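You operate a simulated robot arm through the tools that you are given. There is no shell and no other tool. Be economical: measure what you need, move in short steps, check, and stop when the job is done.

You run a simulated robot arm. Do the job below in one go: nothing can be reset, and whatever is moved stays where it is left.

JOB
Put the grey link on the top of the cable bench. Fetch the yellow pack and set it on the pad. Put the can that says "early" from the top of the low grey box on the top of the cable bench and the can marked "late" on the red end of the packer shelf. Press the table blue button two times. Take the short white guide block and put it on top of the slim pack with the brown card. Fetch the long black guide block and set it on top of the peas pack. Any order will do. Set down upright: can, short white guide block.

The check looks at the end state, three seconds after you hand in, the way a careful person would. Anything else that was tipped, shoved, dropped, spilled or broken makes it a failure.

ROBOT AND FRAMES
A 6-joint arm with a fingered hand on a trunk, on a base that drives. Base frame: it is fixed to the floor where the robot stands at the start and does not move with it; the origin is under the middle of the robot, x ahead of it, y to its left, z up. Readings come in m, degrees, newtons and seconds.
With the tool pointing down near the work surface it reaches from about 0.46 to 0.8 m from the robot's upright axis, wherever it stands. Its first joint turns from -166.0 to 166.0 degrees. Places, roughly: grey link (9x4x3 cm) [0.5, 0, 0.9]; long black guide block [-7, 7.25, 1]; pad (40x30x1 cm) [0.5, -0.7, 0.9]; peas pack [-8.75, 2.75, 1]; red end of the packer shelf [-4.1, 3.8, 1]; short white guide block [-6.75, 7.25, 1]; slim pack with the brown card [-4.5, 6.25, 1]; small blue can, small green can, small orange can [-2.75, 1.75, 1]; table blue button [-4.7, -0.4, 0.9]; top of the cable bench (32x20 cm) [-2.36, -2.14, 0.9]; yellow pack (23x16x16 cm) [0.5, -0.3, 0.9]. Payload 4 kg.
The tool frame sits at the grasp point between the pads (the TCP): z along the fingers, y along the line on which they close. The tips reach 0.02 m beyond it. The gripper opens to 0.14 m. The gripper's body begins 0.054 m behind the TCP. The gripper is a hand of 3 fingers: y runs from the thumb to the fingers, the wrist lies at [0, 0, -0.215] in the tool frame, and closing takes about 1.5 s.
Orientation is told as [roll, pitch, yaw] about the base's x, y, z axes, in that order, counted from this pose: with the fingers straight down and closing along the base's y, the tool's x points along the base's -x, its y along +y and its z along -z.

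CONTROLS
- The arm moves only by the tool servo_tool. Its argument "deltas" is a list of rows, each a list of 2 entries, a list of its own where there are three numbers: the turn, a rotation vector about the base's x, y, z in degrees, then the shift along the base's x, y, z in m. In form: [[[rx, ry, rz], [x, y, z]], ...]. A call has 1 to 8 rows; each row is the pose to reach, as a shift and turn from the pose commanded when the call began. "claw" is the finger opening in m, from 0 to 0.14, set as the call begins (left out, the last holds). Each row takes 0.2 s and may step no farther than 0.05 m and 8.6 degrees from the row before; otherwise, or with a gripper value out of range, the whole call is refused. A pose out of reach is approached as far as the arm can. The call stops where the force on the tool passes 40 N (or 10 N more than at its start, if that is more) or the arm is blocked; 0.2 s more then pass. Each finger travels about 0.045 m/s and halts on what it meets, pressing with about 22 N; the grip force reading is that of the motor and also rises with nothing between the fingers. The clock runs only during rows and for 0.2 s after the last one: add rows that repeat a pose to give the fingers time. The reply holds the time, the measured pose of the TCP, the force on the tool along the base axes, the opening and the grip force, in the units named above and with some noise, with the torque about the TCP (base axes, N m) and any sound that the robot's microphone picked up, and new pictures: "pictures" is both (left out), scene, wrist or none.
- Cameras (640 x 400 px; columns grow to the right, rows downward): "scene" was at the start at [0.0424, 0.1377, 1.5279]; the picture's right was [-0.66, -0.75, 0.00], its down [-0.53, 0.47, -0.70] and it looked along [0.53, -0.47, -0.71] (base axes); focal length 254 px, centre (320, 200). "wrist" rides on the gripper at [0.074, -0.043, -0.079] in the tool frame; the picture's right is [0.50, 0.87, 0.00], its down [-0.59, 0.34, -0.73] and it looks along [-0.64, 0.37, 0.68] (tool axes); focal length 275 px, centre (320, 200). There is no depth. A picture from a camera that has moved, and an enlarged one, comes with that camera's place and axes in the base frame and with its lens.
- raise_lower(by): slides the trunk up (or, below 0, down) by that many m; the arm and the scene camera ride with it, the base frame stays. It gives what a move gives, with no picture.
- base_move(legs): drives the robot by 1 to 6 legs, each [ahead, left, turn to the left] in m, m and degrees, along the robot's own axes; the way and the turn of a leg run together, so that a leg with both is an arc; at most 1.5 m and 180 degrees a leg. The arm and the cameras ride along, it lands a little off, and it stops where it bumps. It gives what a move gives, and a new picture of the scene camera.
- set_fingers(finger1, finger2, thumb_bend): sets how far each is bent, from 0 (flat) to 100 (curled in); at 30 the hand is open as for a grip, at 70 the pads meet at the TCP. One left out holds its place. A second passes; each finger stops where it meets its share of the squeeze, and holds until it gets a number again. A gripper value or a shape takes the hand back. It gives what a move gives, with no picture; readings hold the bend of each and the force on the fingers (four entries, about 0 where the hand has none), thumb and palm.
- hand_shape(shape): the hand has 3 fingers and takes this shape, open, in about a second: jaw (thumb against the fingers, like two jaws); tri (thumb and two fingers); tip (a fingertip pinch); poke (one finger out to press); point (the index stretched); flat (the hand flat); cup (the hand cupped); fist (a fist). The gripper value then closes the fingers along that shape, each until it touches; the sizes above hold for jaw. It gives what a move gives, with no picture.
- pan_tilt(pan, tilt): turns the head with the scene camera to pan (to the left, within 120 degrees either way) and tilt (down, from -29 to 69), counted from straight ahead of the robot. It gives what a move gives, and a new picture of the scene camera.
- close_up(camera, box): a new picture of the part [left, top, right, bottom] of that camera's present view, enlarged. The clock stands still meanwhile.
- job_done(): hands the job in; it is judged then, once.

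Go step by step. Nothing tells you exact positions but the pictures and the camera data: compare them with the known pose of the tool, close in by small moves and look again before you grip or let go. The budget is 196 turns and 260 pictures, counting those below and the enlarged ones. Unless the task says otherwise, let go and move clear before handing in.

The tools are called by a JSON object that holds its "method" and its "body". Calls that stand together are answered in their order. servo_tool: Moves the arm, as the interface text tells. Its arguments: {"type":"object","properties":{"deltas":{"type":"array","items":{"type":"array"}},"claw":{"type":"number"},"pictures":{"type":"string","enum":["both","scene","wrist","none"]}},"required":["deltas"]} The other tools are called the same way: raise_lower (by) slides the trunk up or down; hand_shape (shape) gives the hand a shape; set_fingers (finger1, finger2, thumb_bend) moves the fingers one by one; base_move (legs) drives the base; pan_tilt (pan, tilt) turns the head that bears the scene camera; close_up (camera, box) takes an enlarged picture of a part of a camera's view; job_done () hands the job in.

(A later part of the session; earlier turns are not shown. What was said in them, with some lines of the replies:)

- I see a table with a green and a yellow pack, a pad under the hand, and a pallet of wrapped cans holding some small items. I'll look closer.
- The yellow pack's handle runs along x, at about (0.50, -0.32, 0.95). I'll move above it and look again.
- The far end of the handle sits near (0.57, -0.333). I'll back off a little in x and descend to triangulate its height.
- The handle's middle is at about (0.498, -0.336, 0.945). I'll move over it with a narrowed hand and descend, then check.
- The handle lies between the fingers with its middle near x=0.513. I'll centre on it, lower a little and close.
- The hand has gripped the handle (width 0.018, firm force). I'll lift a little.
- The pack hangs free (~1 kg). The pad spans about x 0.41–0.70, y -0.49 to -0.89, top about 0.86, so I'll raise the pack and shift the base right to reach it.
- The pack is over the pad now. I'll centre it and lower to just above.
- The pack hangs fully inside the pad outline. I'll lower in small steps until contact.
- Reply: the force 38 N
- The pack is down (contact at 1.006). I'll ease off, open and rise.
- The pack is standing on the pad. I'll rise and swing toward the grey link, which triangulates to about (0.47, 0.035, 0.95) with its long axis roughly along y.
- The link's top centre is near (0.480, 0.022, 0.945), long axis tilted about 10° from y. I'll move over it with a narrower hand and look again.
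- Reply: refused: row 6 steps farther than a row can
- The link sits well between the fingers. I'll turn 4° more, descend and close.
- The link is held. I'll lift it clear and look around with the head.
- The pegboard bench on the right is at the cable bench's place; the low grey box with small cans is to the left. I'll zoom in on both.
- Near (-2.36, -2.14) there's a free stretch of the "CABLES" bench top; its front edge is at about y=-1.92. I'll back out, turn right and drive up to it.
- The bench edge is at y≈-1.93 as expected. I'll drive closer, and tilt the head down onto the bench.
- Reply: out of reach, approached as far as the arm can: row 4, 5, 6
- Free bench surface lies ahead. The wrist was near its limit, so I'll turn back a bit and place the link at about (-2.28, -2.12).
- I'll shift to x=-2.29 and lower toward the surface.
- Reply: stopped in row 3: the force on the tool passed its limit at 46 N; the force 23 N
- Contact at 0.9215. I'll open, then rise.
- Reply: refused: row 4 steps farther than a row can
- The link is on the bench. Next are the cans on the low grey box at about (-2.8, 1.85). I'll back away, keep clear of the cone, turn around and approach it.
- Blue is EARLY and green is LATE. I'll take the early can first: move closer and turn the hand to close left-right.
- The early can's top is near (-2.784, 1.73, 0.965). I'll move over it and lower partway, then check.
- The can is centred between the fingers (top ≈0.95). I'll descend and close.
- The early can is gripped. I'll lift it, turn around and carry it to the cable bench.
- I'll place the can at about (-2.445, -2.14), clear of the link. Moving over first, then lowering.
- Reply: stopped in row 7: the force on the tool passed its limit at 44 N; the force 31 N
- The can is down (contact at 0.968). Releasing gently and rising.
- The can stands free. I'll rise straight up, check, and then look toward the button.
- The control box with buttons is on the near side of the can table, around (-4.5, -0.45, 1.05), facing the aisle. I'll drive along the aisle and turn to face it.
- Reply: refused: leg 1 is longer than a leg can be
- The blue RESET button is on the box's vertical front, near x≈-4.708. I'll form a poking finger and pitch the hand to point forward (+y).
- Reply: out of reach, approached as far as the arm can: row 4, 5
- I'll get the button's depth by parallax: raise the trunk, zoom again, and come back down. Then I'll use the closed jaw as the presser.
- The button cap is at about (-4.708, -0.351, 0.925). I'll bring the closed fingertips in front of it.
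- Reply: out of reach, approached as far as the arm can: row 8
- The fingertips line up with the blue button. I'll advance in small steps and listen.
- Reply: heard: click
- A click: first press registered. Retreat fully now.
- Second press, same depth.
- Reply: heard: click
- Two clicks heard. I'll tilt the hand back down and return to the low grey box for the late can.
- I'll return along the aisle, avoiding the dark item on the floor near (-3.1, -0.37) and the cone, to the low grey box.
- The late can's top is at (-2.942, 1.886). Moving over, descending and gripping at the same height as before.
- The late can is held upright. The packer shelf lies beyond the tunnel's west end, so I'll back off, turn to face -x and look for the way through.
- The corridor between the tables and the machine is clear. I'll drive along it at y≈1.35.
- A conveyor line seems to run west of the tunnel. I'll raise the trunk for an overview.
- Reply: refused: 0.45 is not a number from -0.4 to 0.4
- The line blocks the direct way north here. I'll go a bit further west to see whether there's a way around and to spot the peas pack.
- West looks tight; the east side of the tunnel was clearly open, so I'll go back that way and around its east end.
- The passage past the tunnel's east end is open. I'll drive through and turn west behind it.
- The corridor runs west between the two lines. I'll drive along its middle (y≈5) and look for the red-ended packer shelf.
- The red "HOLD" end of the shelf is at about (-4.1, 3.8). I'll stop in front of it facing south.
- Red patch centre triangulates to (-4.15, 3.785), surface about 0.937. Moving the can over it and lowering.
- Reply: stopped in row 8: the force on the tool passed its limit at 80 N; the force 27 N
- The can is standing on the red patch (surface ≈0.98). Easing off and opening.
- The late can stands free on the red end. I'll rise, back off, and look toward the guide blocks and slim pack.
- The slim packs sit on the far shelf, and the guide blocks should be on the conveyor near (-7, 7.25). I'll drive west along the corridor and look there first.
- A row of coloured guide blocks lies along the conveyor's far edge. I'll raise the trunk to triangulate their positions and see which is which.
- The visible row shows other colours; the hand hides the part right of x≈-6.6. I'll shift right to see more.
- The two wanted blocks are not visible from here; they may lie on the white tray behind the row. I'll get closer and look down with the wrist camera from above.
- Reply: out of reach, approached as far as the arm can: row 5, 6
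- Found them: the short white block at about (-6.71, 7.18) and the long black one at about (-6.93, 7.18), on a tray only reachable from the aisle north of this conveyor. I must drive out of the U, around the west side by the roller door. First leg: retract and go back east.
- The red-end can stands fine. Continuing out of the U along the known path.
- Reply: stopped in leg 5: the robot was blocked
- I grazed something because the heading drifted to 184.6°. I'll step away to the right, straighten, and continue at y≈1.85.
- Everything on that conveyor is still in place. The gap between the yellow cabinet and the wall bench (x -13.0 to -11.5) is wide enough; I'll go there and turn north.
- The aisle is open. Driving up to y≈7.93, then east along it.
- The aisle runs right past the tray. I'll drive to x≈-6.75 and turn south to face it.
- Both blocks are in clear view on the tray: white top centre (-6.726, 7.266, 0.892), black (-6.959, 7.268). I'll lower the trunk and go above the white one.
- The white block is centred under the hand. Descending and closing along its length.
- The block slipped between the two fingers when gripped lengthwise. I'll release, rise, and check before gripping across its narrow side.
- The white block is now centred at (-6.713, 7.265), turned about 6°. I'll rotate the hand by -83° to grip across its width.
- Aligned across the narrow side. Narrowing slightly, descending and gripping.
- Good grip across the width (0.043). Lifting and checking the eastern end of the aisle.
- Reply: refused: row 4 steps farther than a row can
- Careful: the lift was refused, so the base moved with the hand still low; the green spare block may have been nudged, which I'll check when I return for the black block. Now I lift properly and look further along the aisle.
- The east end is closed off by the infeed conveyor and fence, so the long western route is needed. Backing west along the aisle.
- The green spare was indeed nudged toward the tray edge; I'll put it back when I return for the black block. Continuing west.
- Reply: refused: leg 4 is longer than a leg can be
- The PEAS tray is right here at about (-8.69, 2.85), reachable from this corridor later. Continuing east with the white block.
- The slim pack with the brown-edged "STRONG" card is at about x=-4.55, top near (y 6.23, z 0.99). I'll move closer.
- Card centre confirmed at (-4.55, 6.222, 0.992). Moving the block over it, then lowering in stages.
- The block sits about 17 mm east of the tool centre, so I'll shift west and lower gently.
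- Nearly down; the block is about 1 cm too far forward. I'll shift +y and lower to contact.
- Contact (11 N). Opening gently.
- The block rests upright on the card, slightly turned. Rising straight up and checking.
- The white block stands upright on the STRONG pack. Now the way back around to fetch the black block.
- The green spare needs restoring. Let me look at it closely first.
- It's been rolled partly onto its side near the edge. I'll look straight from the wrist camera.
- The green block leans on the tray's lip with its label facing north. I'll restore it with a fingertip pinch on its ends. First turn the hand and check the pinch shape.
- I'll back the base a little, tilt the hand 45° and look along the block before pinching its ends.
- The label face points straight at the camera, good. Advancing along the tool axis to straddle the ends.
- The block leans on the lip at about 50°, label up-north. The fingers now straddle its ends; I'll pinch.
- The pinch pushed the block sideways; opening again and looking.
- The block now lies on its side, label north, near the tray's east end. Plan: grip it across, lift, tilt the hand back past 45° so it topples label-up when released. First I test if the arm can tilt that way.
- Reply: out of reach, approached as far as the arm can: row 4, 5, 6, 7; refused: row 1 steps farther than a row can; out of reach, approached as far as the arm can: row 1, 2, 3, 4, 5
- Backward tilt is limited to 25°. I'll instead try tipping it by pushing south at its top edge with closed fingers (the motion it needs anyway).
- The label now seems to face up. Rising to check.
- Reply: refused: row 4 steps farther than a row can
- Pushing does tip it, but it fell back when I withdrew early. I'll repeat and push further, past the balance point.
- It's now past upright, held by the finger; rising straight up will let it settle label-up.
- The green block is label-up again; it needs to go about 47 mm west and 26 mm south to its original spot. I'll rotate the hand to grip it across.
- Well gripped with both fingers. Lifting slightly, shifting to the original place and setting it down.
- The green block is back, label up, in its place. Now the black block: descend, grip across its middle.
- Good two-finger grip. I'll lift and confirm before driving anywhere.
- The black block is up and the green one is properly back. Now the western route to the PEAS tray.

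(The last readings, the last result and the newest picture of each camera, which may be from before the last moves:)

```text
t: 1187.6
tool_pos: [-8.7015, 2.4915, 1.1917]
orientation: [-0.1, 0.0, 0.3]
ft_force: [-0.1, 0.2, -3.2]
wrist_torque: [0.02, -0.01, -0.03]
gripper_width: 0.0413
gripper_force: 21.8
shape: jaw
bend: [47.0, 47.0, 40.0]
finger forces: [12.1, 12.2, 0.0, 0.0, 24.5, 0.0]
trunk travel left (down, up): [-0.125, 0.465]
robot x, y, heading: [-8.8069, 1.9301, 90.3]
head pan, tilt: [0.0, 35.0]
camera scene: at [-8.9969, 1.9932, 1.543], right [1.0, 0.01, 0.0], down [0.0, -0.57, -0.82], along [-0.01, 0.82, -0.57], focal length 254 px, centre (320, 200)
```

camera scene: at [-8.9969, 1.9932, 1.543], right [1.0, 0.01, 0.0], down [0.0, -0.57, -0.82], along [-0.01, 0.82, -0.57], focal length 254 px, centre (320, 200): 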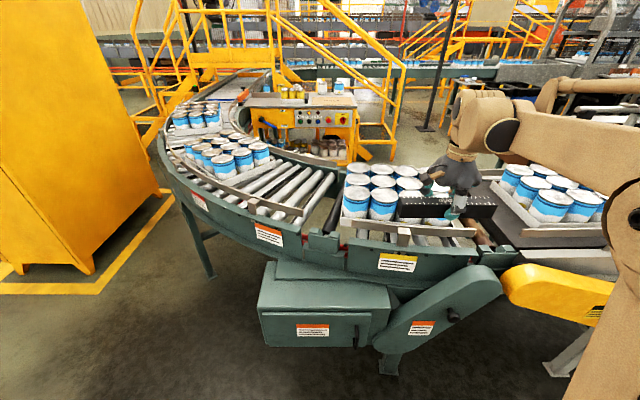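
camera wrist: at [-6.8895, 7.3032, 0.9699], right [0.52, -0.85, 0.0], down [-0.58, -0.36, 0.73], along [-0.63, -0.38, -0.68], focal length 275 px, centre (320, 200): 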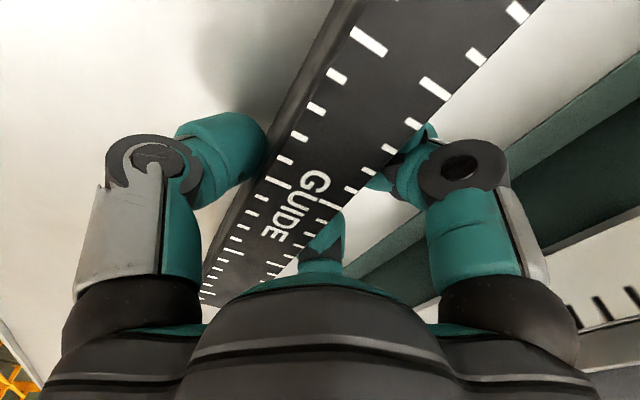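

{"method": "base_move", "body": {"legs": [[0.2, 0, 0]]}}

{"method": "close_up", "body": {"camera": "wrist", "box": [0, 0, 640, 400]}}

{"method": "close_up", "body": {"camera": "scene", "box": [310, 170, 530, 310]}}

```text
t: 1189.2
tool_pos: [-8.7029, 2.69, 1.1904]
orientation: [-0.1, 0.0, 0.4]
ft_force: [0.5, 0.5, -2.8]
wrist_torque: [0.07, 0.03, 0.0]
gripper_width: 0.0409
gripper_force: 22.3
shape: jaw
bend: [47.0, 47.0, 40.0]
finger forces: [12.8, 13.0, 0.0, 0.0, 25.9, 0.1]
trunk travel left (down, up): [-0.125, 0.465]
robot x, y, heading: [-8.8079, 2.12, 90.4]
head pan, tilt: [0.0, 35.0]
camera scene: at [-8.9983, 2.1927, 1.543], right [1.0, 0.01, 0.0], down [0.0, -0.57, -0.82], along [-0.01, 0.82, -0.57], focal length 254 px, centre (320, 200)
```

scene: 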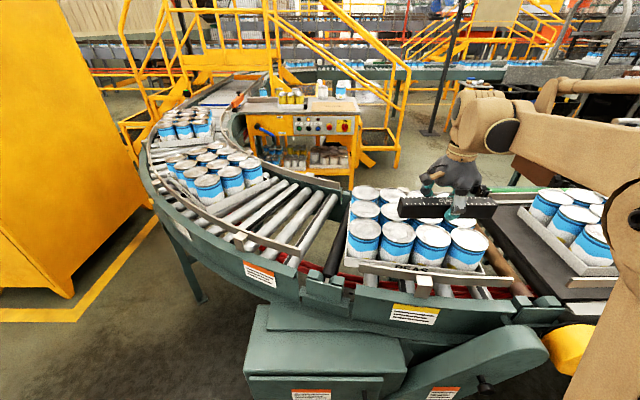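

```text
1.00 times, centred on (320, 200) of wrist (not enlarged: the box is as wide or as high as the picture)
camera zoom: at [-8.7755, 2.6472, 1.2692], right [-0.51, 0.86, 0.0], down [0.59, 0.34, 0.73], along [0.63, 0.37, -0.68], focal length 275 px, centre (320, 200)
```

zoom: 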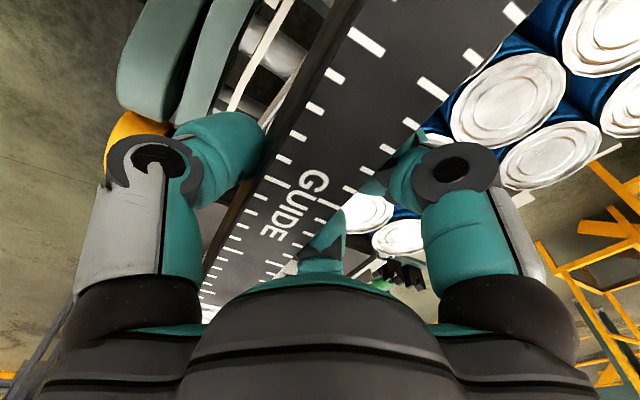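

```text
2.86 times, centred on (420, 240) of scene
camera zoom: at [-8.9983, 2.1927, 1.543], right [1.0, 0.01, 0.0], down [0.0, -0.57, -0.82], along [-0.01, 0.82, -0.57], focal length 726 px, centre (34, 86)
```

zoom: 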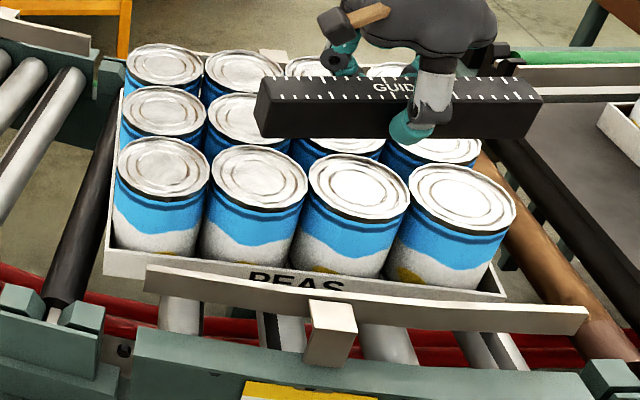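

The PEAS tray's top centre is about (-8.716, 2.835) at z≈1.05, turned about -8°. Moving the block over it, aligned.

{"method": "servo_tool", "body": {"deltas": [[[0, 0, -2], [-0.003, 0.04, 0]], [[0, 0, -5], [-0.006, 0.08, 0]], [[0, 0, -8], [-0.01, 0.12, 0]], [[0, 0, -8], [-0.013, 0.145, 0]], [[0, 0, -8], [-0.013, 0.145, -0.03]], [[0, 0, -8], [-0.013, 0.145, -0.06]], [[0, 0, -8], [-0.013, 0.145, -0.075]], [[0, 0, -8], [-0.013, 0.145, -0.075]]], "pictures": "none"}}

{"method": "close_up", "body": {"camera": "scene", "box": [310, 170, 530, 310]}}

```text
t: 1191.0
tool_pos: [-8.7163, 2.835, 1.1175]
orientation: [-0.1, 0.0, -7.6]
ft_force: [0.4, -0.9, -3.9]
wrist_torque: [0.02, 0.0, -0.02]
gripper_width: 0.0413
gripper_force: 21.6
shape: jaw
bend: [47.0, 47.0, 40.0]
finger forces: [12.7, 12.8, 0.1, 0.0, 25.6, 0.0]
trunk travel left (down, up): [-0.125, 0.465]
robot x, y, heading: [-8.8094, 2.1244, 90.3]
head pan, tilt: [0.0, 35.0]
```

```text
2.86 times, centred on (420, 240) of scene
camera zoom: at [-8.9983, 2.1916, 1.5431], right [1.0, 0.01, 0.0], down [0.0, -0.57, -0.82], along [-0.01, 0.82, -0.57], focal length 726 px, centre (34, 86)
```

zoom: 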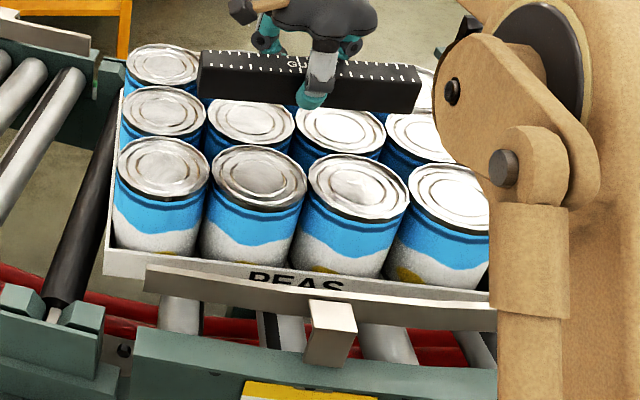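

Well placed above the middle row. Lowering in small steps to contact.

{"method": "servo_tool", "body": {"deltas": [[[0, 0, 0], [0, 0, -0.012]], [[0, 0, 0], [0, 0, -0.02]], [[0, 0, 0], [0, 0, -0.026]], [[0, 0, 0], [0, 0, -0.03]], [[0, 0, 0], [0, 0, -0.034]], [[0, 0, 0], [0, 0, -0.034]]], "pictures": "none"}}

```text
t: 1192.4
tool_pos: [-8.7154, 2.8345, 1.0814]
orientation: [-0.1, -0.1, -7.6]
ft_force: [0.4, 0.5, -3.9]
wrist_torque: [0.0, 0.02, -0.01]
gripper_width: 0.0414
gripper_force: 22.0
shape: jaw
bend: [47.0, 47.0, 40.0]
finger forces: [12.6, 12.8, 0.0, 0.1, 25.6, 0.1]
trunk travel left (down, up): [-0.125, 0.465]
robot x, y, heading: [-8.8123, 2.1234, 90.5]
head pan, tilt: [0.0, 35.0]
```

{"method": "servo_tool", "body": {"deltas": [[[0, 0, 0], [0, 0, -0.004]], [[0, 0, 0], [0, 0, -0.007]], [[0, 0, 0], [0, 0, -0.01]], [[0, 0, 0], [0, 0, -0.012]], [[0, 0, 0], [0, 0, -0.012]]], "pictures": "none"}}

{"method": "close_up", "body": {"camera": "scene", "box": [340, 180, 480, 270]}}

```text
t: 1193.6
tool_pos: [-8.7166, 2.8359, 1.0692]
orientation: [-0.1, 0.1, -7.6]
ft_force: [-0.4, 0.0, -3.7]
wrist_torque: [0.03, -0.05, 0.03]
gripper_width: 0.0413
gripper_force: 22.2
shape: jaw
bend: [47.0, 47.0, 40.0]
finger forces: [12.8, 12.9, 0.0, 0.0, 25.6, 0.1]
trunk travel left (down, up): [-0.125, 0.465]
robot x, y, heading: [-8.8105, 2.1192, 90.5]
head pan, tilt: [0.0, 35.0]
```

```text
4.44 times, centred on (410, 225) of scene
camera zoom: at [-8.9983, 2.1916, 1.5431], right [1.0, 0.01, 0.0], down [0.0, -0.57, -0.82], along [-0.01, 0.82, -0.57], focal length 1129 px, centre (-80, 89)
```

zoom: 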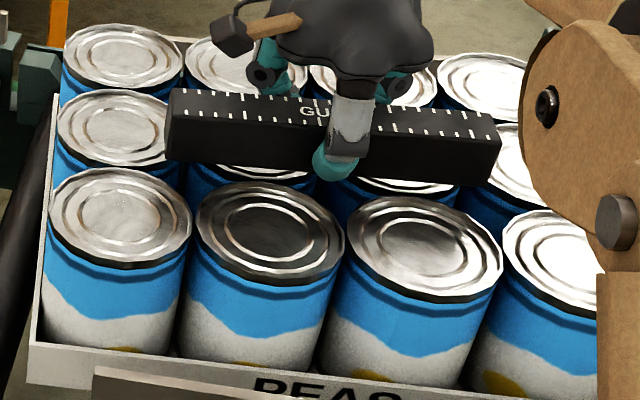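

{"method": "servo_tool", "body": {"deltas": [[[0, 0, 0], [0, 0, -0.003]], [[0, 0, 0], [0, 0, -0.006]], [[0, 0, 0], [0, 0, -0.009]], [[0, 0, 0], [0, 0, -0.011]]], "pictures": "none"}}

```text
t: 1194.6
tool_pos: [-8.7165, 2.8349, 1.0592]
orientation: [-0.1, 0.0, -7.6]
ft_force: [-0.5, -0.6, -2.9]
wrist_torque: [0.05, 0.0, 0.0]
gripper_width: 0.0412
gripper_force: 22.1
shape: jaw
bend: [47.0, 47.0, 40.0]
finger forces: [12.8, 12.8, 0.0, 0.1, 25.7, 0.1]
trunk travel left (down, up): [-0.125, 0.465]
robot x, y, heading: [-8.8099, 2.1186, 90.3]
head pan, tilt: [0.0, 35.0]
```

{"method": "servo_tool", "body": {"deltas": [[[0, 0, 0], [0, 0, -0.003]], [[0, 0, 0], [0, 0, -0.006]], [[0, 0, 0], [0, 0, -0.008]], [[0, 0, 0], [0, 0, -0.008]]], "pictures": "none"}}

{"method": "close_up", "body": {"camera": "scene", "box": [340, 180, 480, 270]}}

```text
t: 1195.6
tool_pos: [-8.7175, 2.8329, 1.0528]
orientation: [-0.1, -0.1, -7.6]
ft_force: [-0.6, 9.6, 33.4]
wrist_torque: [-0.4, 0.11, -0.12]
gripper_width: 0.0438
gripper_force: 22.0
shape: jaw
bend: [47.0, 47.0, 40.0]
finger forces: [24.6, 22.1, 0.1, 0.1, 36.6, 0.1]
trunk travel left (down, up): [-0.125, 0.465]
robot x, y, heading: [-8.8098, 2.121, 90.5]
head pan, tilt: [0.0, 35.0]
```

```text
4.44 times, centred on (410, 225) of scene
camera zoom: at [-8.9988, 2.1896, 1.5434], right [1.0, 0.01, 0.0], down [0.0, -0.57, -0.82], along [-0.01, 0.82, -0.57], focal length 1129 px, centre (-80, 89)
```

zoom: 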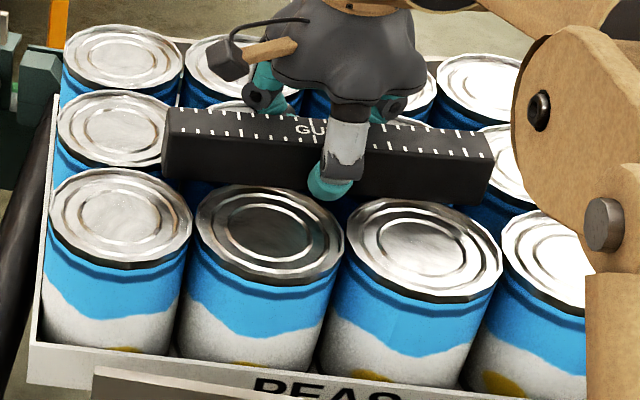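

Contact, but with the tops at about 1.02 the middle row is ~45 mm further back. I'll lift slightly, shift, and set down again centred.

{"method": "servo_tool", "body": {"deltas": [[[0, 0, 0], [0, 0, 0.01]], [[0, 0, 0], [0, 0.01, 0.022]], [[0, 0, 0], [0.004, 0.03, 0.022]], [[0, 0, 0], [0.007, 0.046, 0.022]], [[0, 0, 0], [0.007, 0.046, 0.012]], [[0, 0, 0], [0.007, 0.046, 0.006]], [[0, 0, 0], [0.007, 0.046, 0.004]], [[0, 0, 0], [0.007, 0.046, 0.003]]], "pictures": "none"}}

{"method": "servo_tool", "body": {"deltas": [[[0, 0, 0], [0, 0, -0.002]], [[0, 0, 0], [0, 0, -0.004]], [[0, 0, 0], [0, 0, -0.004]]], "pictures": "none"}}

{"method": "close_up", "body": {"camera": "scene", "box": [340, 180, 480, 270]}}

```text
t: 1197.4
tool_pos: [-8.7094, 2.8817, 1.0536]
orientation: [-0.1, 0.0, -7.6]
ft_force: [-0.4, 2.6, 7.2]
wrist_torque: [-0.16, 0.04, -0.01]
gripper_width: 0.0427
gripper_force: 21.6
shape: jaw
bend: [47.0, 47.0, 40.0]
finger forces: [15.1, 15.1, 0.1, 0.1, 27.5, 0.1]
trunk travel left (down, up): [-0.125, 0.465]
robot x, y, heading: [-8.8101, 2.12, 90.5]
head pan, tilt: [0.0, 35.0]
```

```text
t: 1198.1
tool_pos: [-8.7092, 2.8792, 1.0531]
orientation: [0.1, -0.1, -7.6]
ft_force: [0.3, 3.3, 22.7]
wrist_torque: [-0.48, 0.08, 0.0]
gripper_width: 0.0439
gripper_force: 21.8
shape: jaw
bend: [47.0, 47.0, 40.0]
finger forces: [19.9, 19.0, 0.1, 0.1, 35.3, 0.1]
trunk travel left (down, up): [-0.125, 0.465]
robot x, y, heading: [-8.8097, 2.1243, 90.4]
head pan, tilt: [0.0, 35.0]
stopped in row 3: the force on the tool passed its limit at 41 N (the readings are from after the stop); the commanded pose is now the measured one
```

```text
4.44 times, centred on (410, 225) of scene
camera zoom: at [-8.9986, 2.1891, 1.5432], right [1.0, 0.01, 0.0], down [0.0, -0.57, -0.82], along [-0.01, 0.82, -0.57], focal length 1129 px, centre (-80, 89)
```

zoom: 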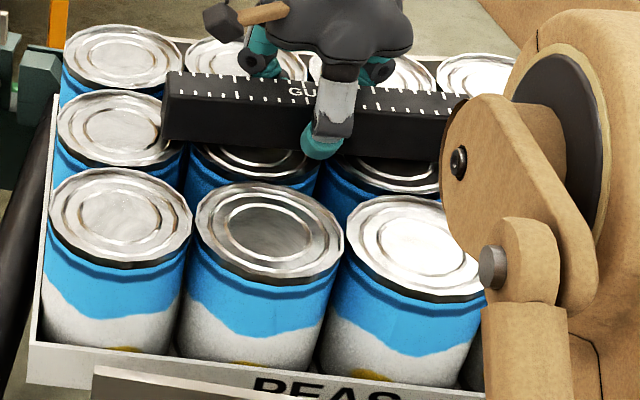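

The block rests across the middle row. Easing off, opening, and rising.

{"method": "servo_tool", "body": {"deltas": [[[0, 0, 0], [0, 0, 0.003]], [[0, 0, 0], [0, 0, 0.003]]], "pictures": "none"}}

{"method": "servo_tool", "body": {"deltas": [[[0, 0, 0], [0, 0, 0]], [[0, 0, 0], [0, 0, 0]], [[0, 0, 0], [0, 0, 0]], [[0, 0, 0], [0, 0, 0]], [[0, 0, 0], [0, 0, 0]], [[0, 0, 0], [0, 0, 0]]], "claw": 0.075, "pictures": "none"}}

{"method": "servo_tool", "body": {"deltas": [[[0, 0, 0], [0, 0, 0.03]], [[0, 0, 0], [0, 0, 0.07]], [[0, 0, 0], [0, 0, 0.11]], [[0, 0, 0], [0, 0, 0.15]], [[0, 0, 0], [0, -0.04, 0.17]], [[0, 0, 0], [0, -0.08, 0.18]], [[0, 0, 0], [0, -0.12, 0.18]], [[0, 0, 0], [0, -0.16, 0.18]]], "pictures": "none"}}

{"method": "base_move", "body": {"legs": [[-0.25, 0, 0]]}}

{"method": "close_up", "body": {"camera": "scene", "box": [310, 140, 510, 260]}}

```text
t: 1198.7
tool_pos: [-8.7088, 2.8807, 1.0555]
orientation: [-0.1, 0.0, -7.6]
ft_force: [-0.6, -2.3, 5.3]
wrist_torque: [-0.22, 0.01, -0.05]
gripper_width: 0.0434
gripper_force: 22.0
shape: jaw
bend: [47.0, 47.0, 40.0]
finger forces: [13.8, 13.8, 0.0, 0.1, 30.3, 0.1]
trunk travel left (down, up): [-0.125, 0.465]
robot x, y, heading: [-8.8089, 2.1193, 90.6]
head pan, tilt: [0.0, 35.0]
```

```text
t: 1200.1
tool_pos: [-8.7072, 2.8807, 1.053]
orientation: [0.0, 0.0, -7.5]
ft_force: [0.0, -0.1, -0.8]
wrist_torque: [0.03, 0.0, -0.01]
gripper_width: 0.0745
gripper_force: 0.1
shape: jaw
bend: [33.0, 33.0, 32.0]
finger forces: [0.0, 0.1, 0.1, 0.0, 0.0, 0.0]
trunk travel left (down, up): [-0.125, 0.465]
robot x, y, heading: [-8.8098, 2.1185, 90.5]
head pan, tilt: [0.0, 35.0]
```

```text
t: 1201.9
tool_pos: [-8.7088, 2.7187, 1.2342]
orientation: [0.1, 0.0, -7.6]
ft_force: [-0.1, -0.5, -0.6]
wrist_torque: [0.01, 0.0, -0.01]
gripper_width: 0.0748
gripper_force: 0.0
shape: jaw
bend: [33.0, 33.0, 32.0]
finger forces: [0.0, 0.0, 0.0, 0.0, 0.1, 0.0]
trunk travel left (down, up): [-0.125, 0.465]
robot x, y, heading: [-8.8108, 2.1237, 90.6]
head pan, tilt: [0.0, 35.0]
```

```text
t: 1203.7
tool_pos: [-8.7073, 2.47, 1.2355]
orientation: [0.0, 0.1, -7.6]
ft_force: [0.2, 0.3, 0.6]
wrist_torque: [-0.01, 0.01, -0.01]
gripper_width: 0.0746
gripper_force: 0.0
shape: jaw
bend: [33.0, 33.0, 32.0]
finger forces: [0.0, 0.0, 0.0, 0.1, 0.0, 0.1]
trunk travel left (down, up): [-0.125, 0.465]
robot x, y, heading: [-8.8134, 1.8724, 90.7]
head pan, tilt: [0.0, 35.0]
camera scene: at [-8.9966, 1.9418, 1.5432], right [1.0, 0.01, 0.0], down [0.0, -0.57, -0.82], along [-0.01, 0.82, -0.57], focal length 254 px, centre (320, 200)
```

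scene: 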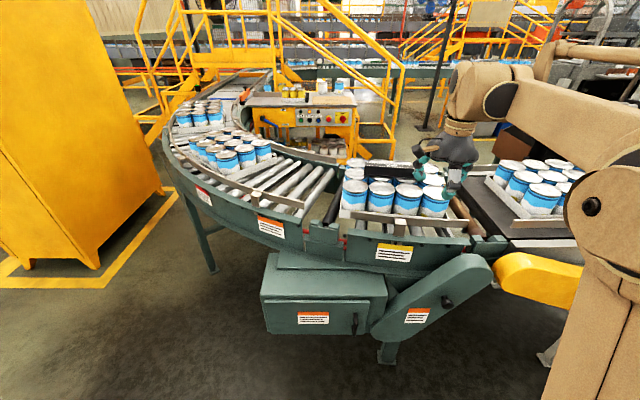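

```text
3.20 times, centred on (410, 200) of scene
camera zoom: at [-8.9966, 1.9418, 1.5432], right [1.0, 0.01, 0.0], down [0.0, -0.57, -0.82], along [-0.01, 0.82, -0.57], focal length 813 px, centre (32, 200)
```

zoom: 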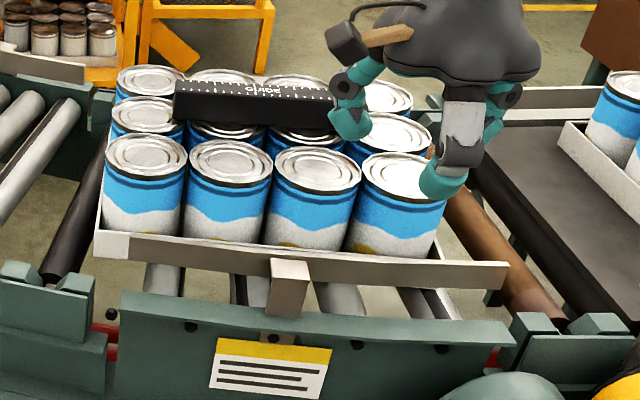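

The black block lies on the PEAS pack and the hand is clear. Every task item is placed and the button was pressed twice, so I'm handing in.

{"method": "job_done", "body": {}}

```text
The job is handed in.
```

I finished all seven parts of the job and handed it in; no result came back from the check.

- **Cable bench:** the grey link and the early can are on top, the can upright.
- **Pad:** the yellow pack is on it.
- **Packer shelf:** the late can stands upright on the red end.
- **Blue button:** pressed twice, with a click heard each time.
- **White guide block:** upright on the slim pack with the brown-edged "STRONG" card, turned slightly.
- **Black guide block:** across the middle row of cans on the peas pack.

Two things could count against the check:

- **Spare green block:** I knocked over the green guide block on the tray beside the white and black blocks. I set it label-up within about a centimetre of its old place, turned about 3°.
- **Can conveyor:** the base was blocked once beside the can conveyor near (-5.8, 1.2). Nothing looked moved or fallen when I checked afterwards.
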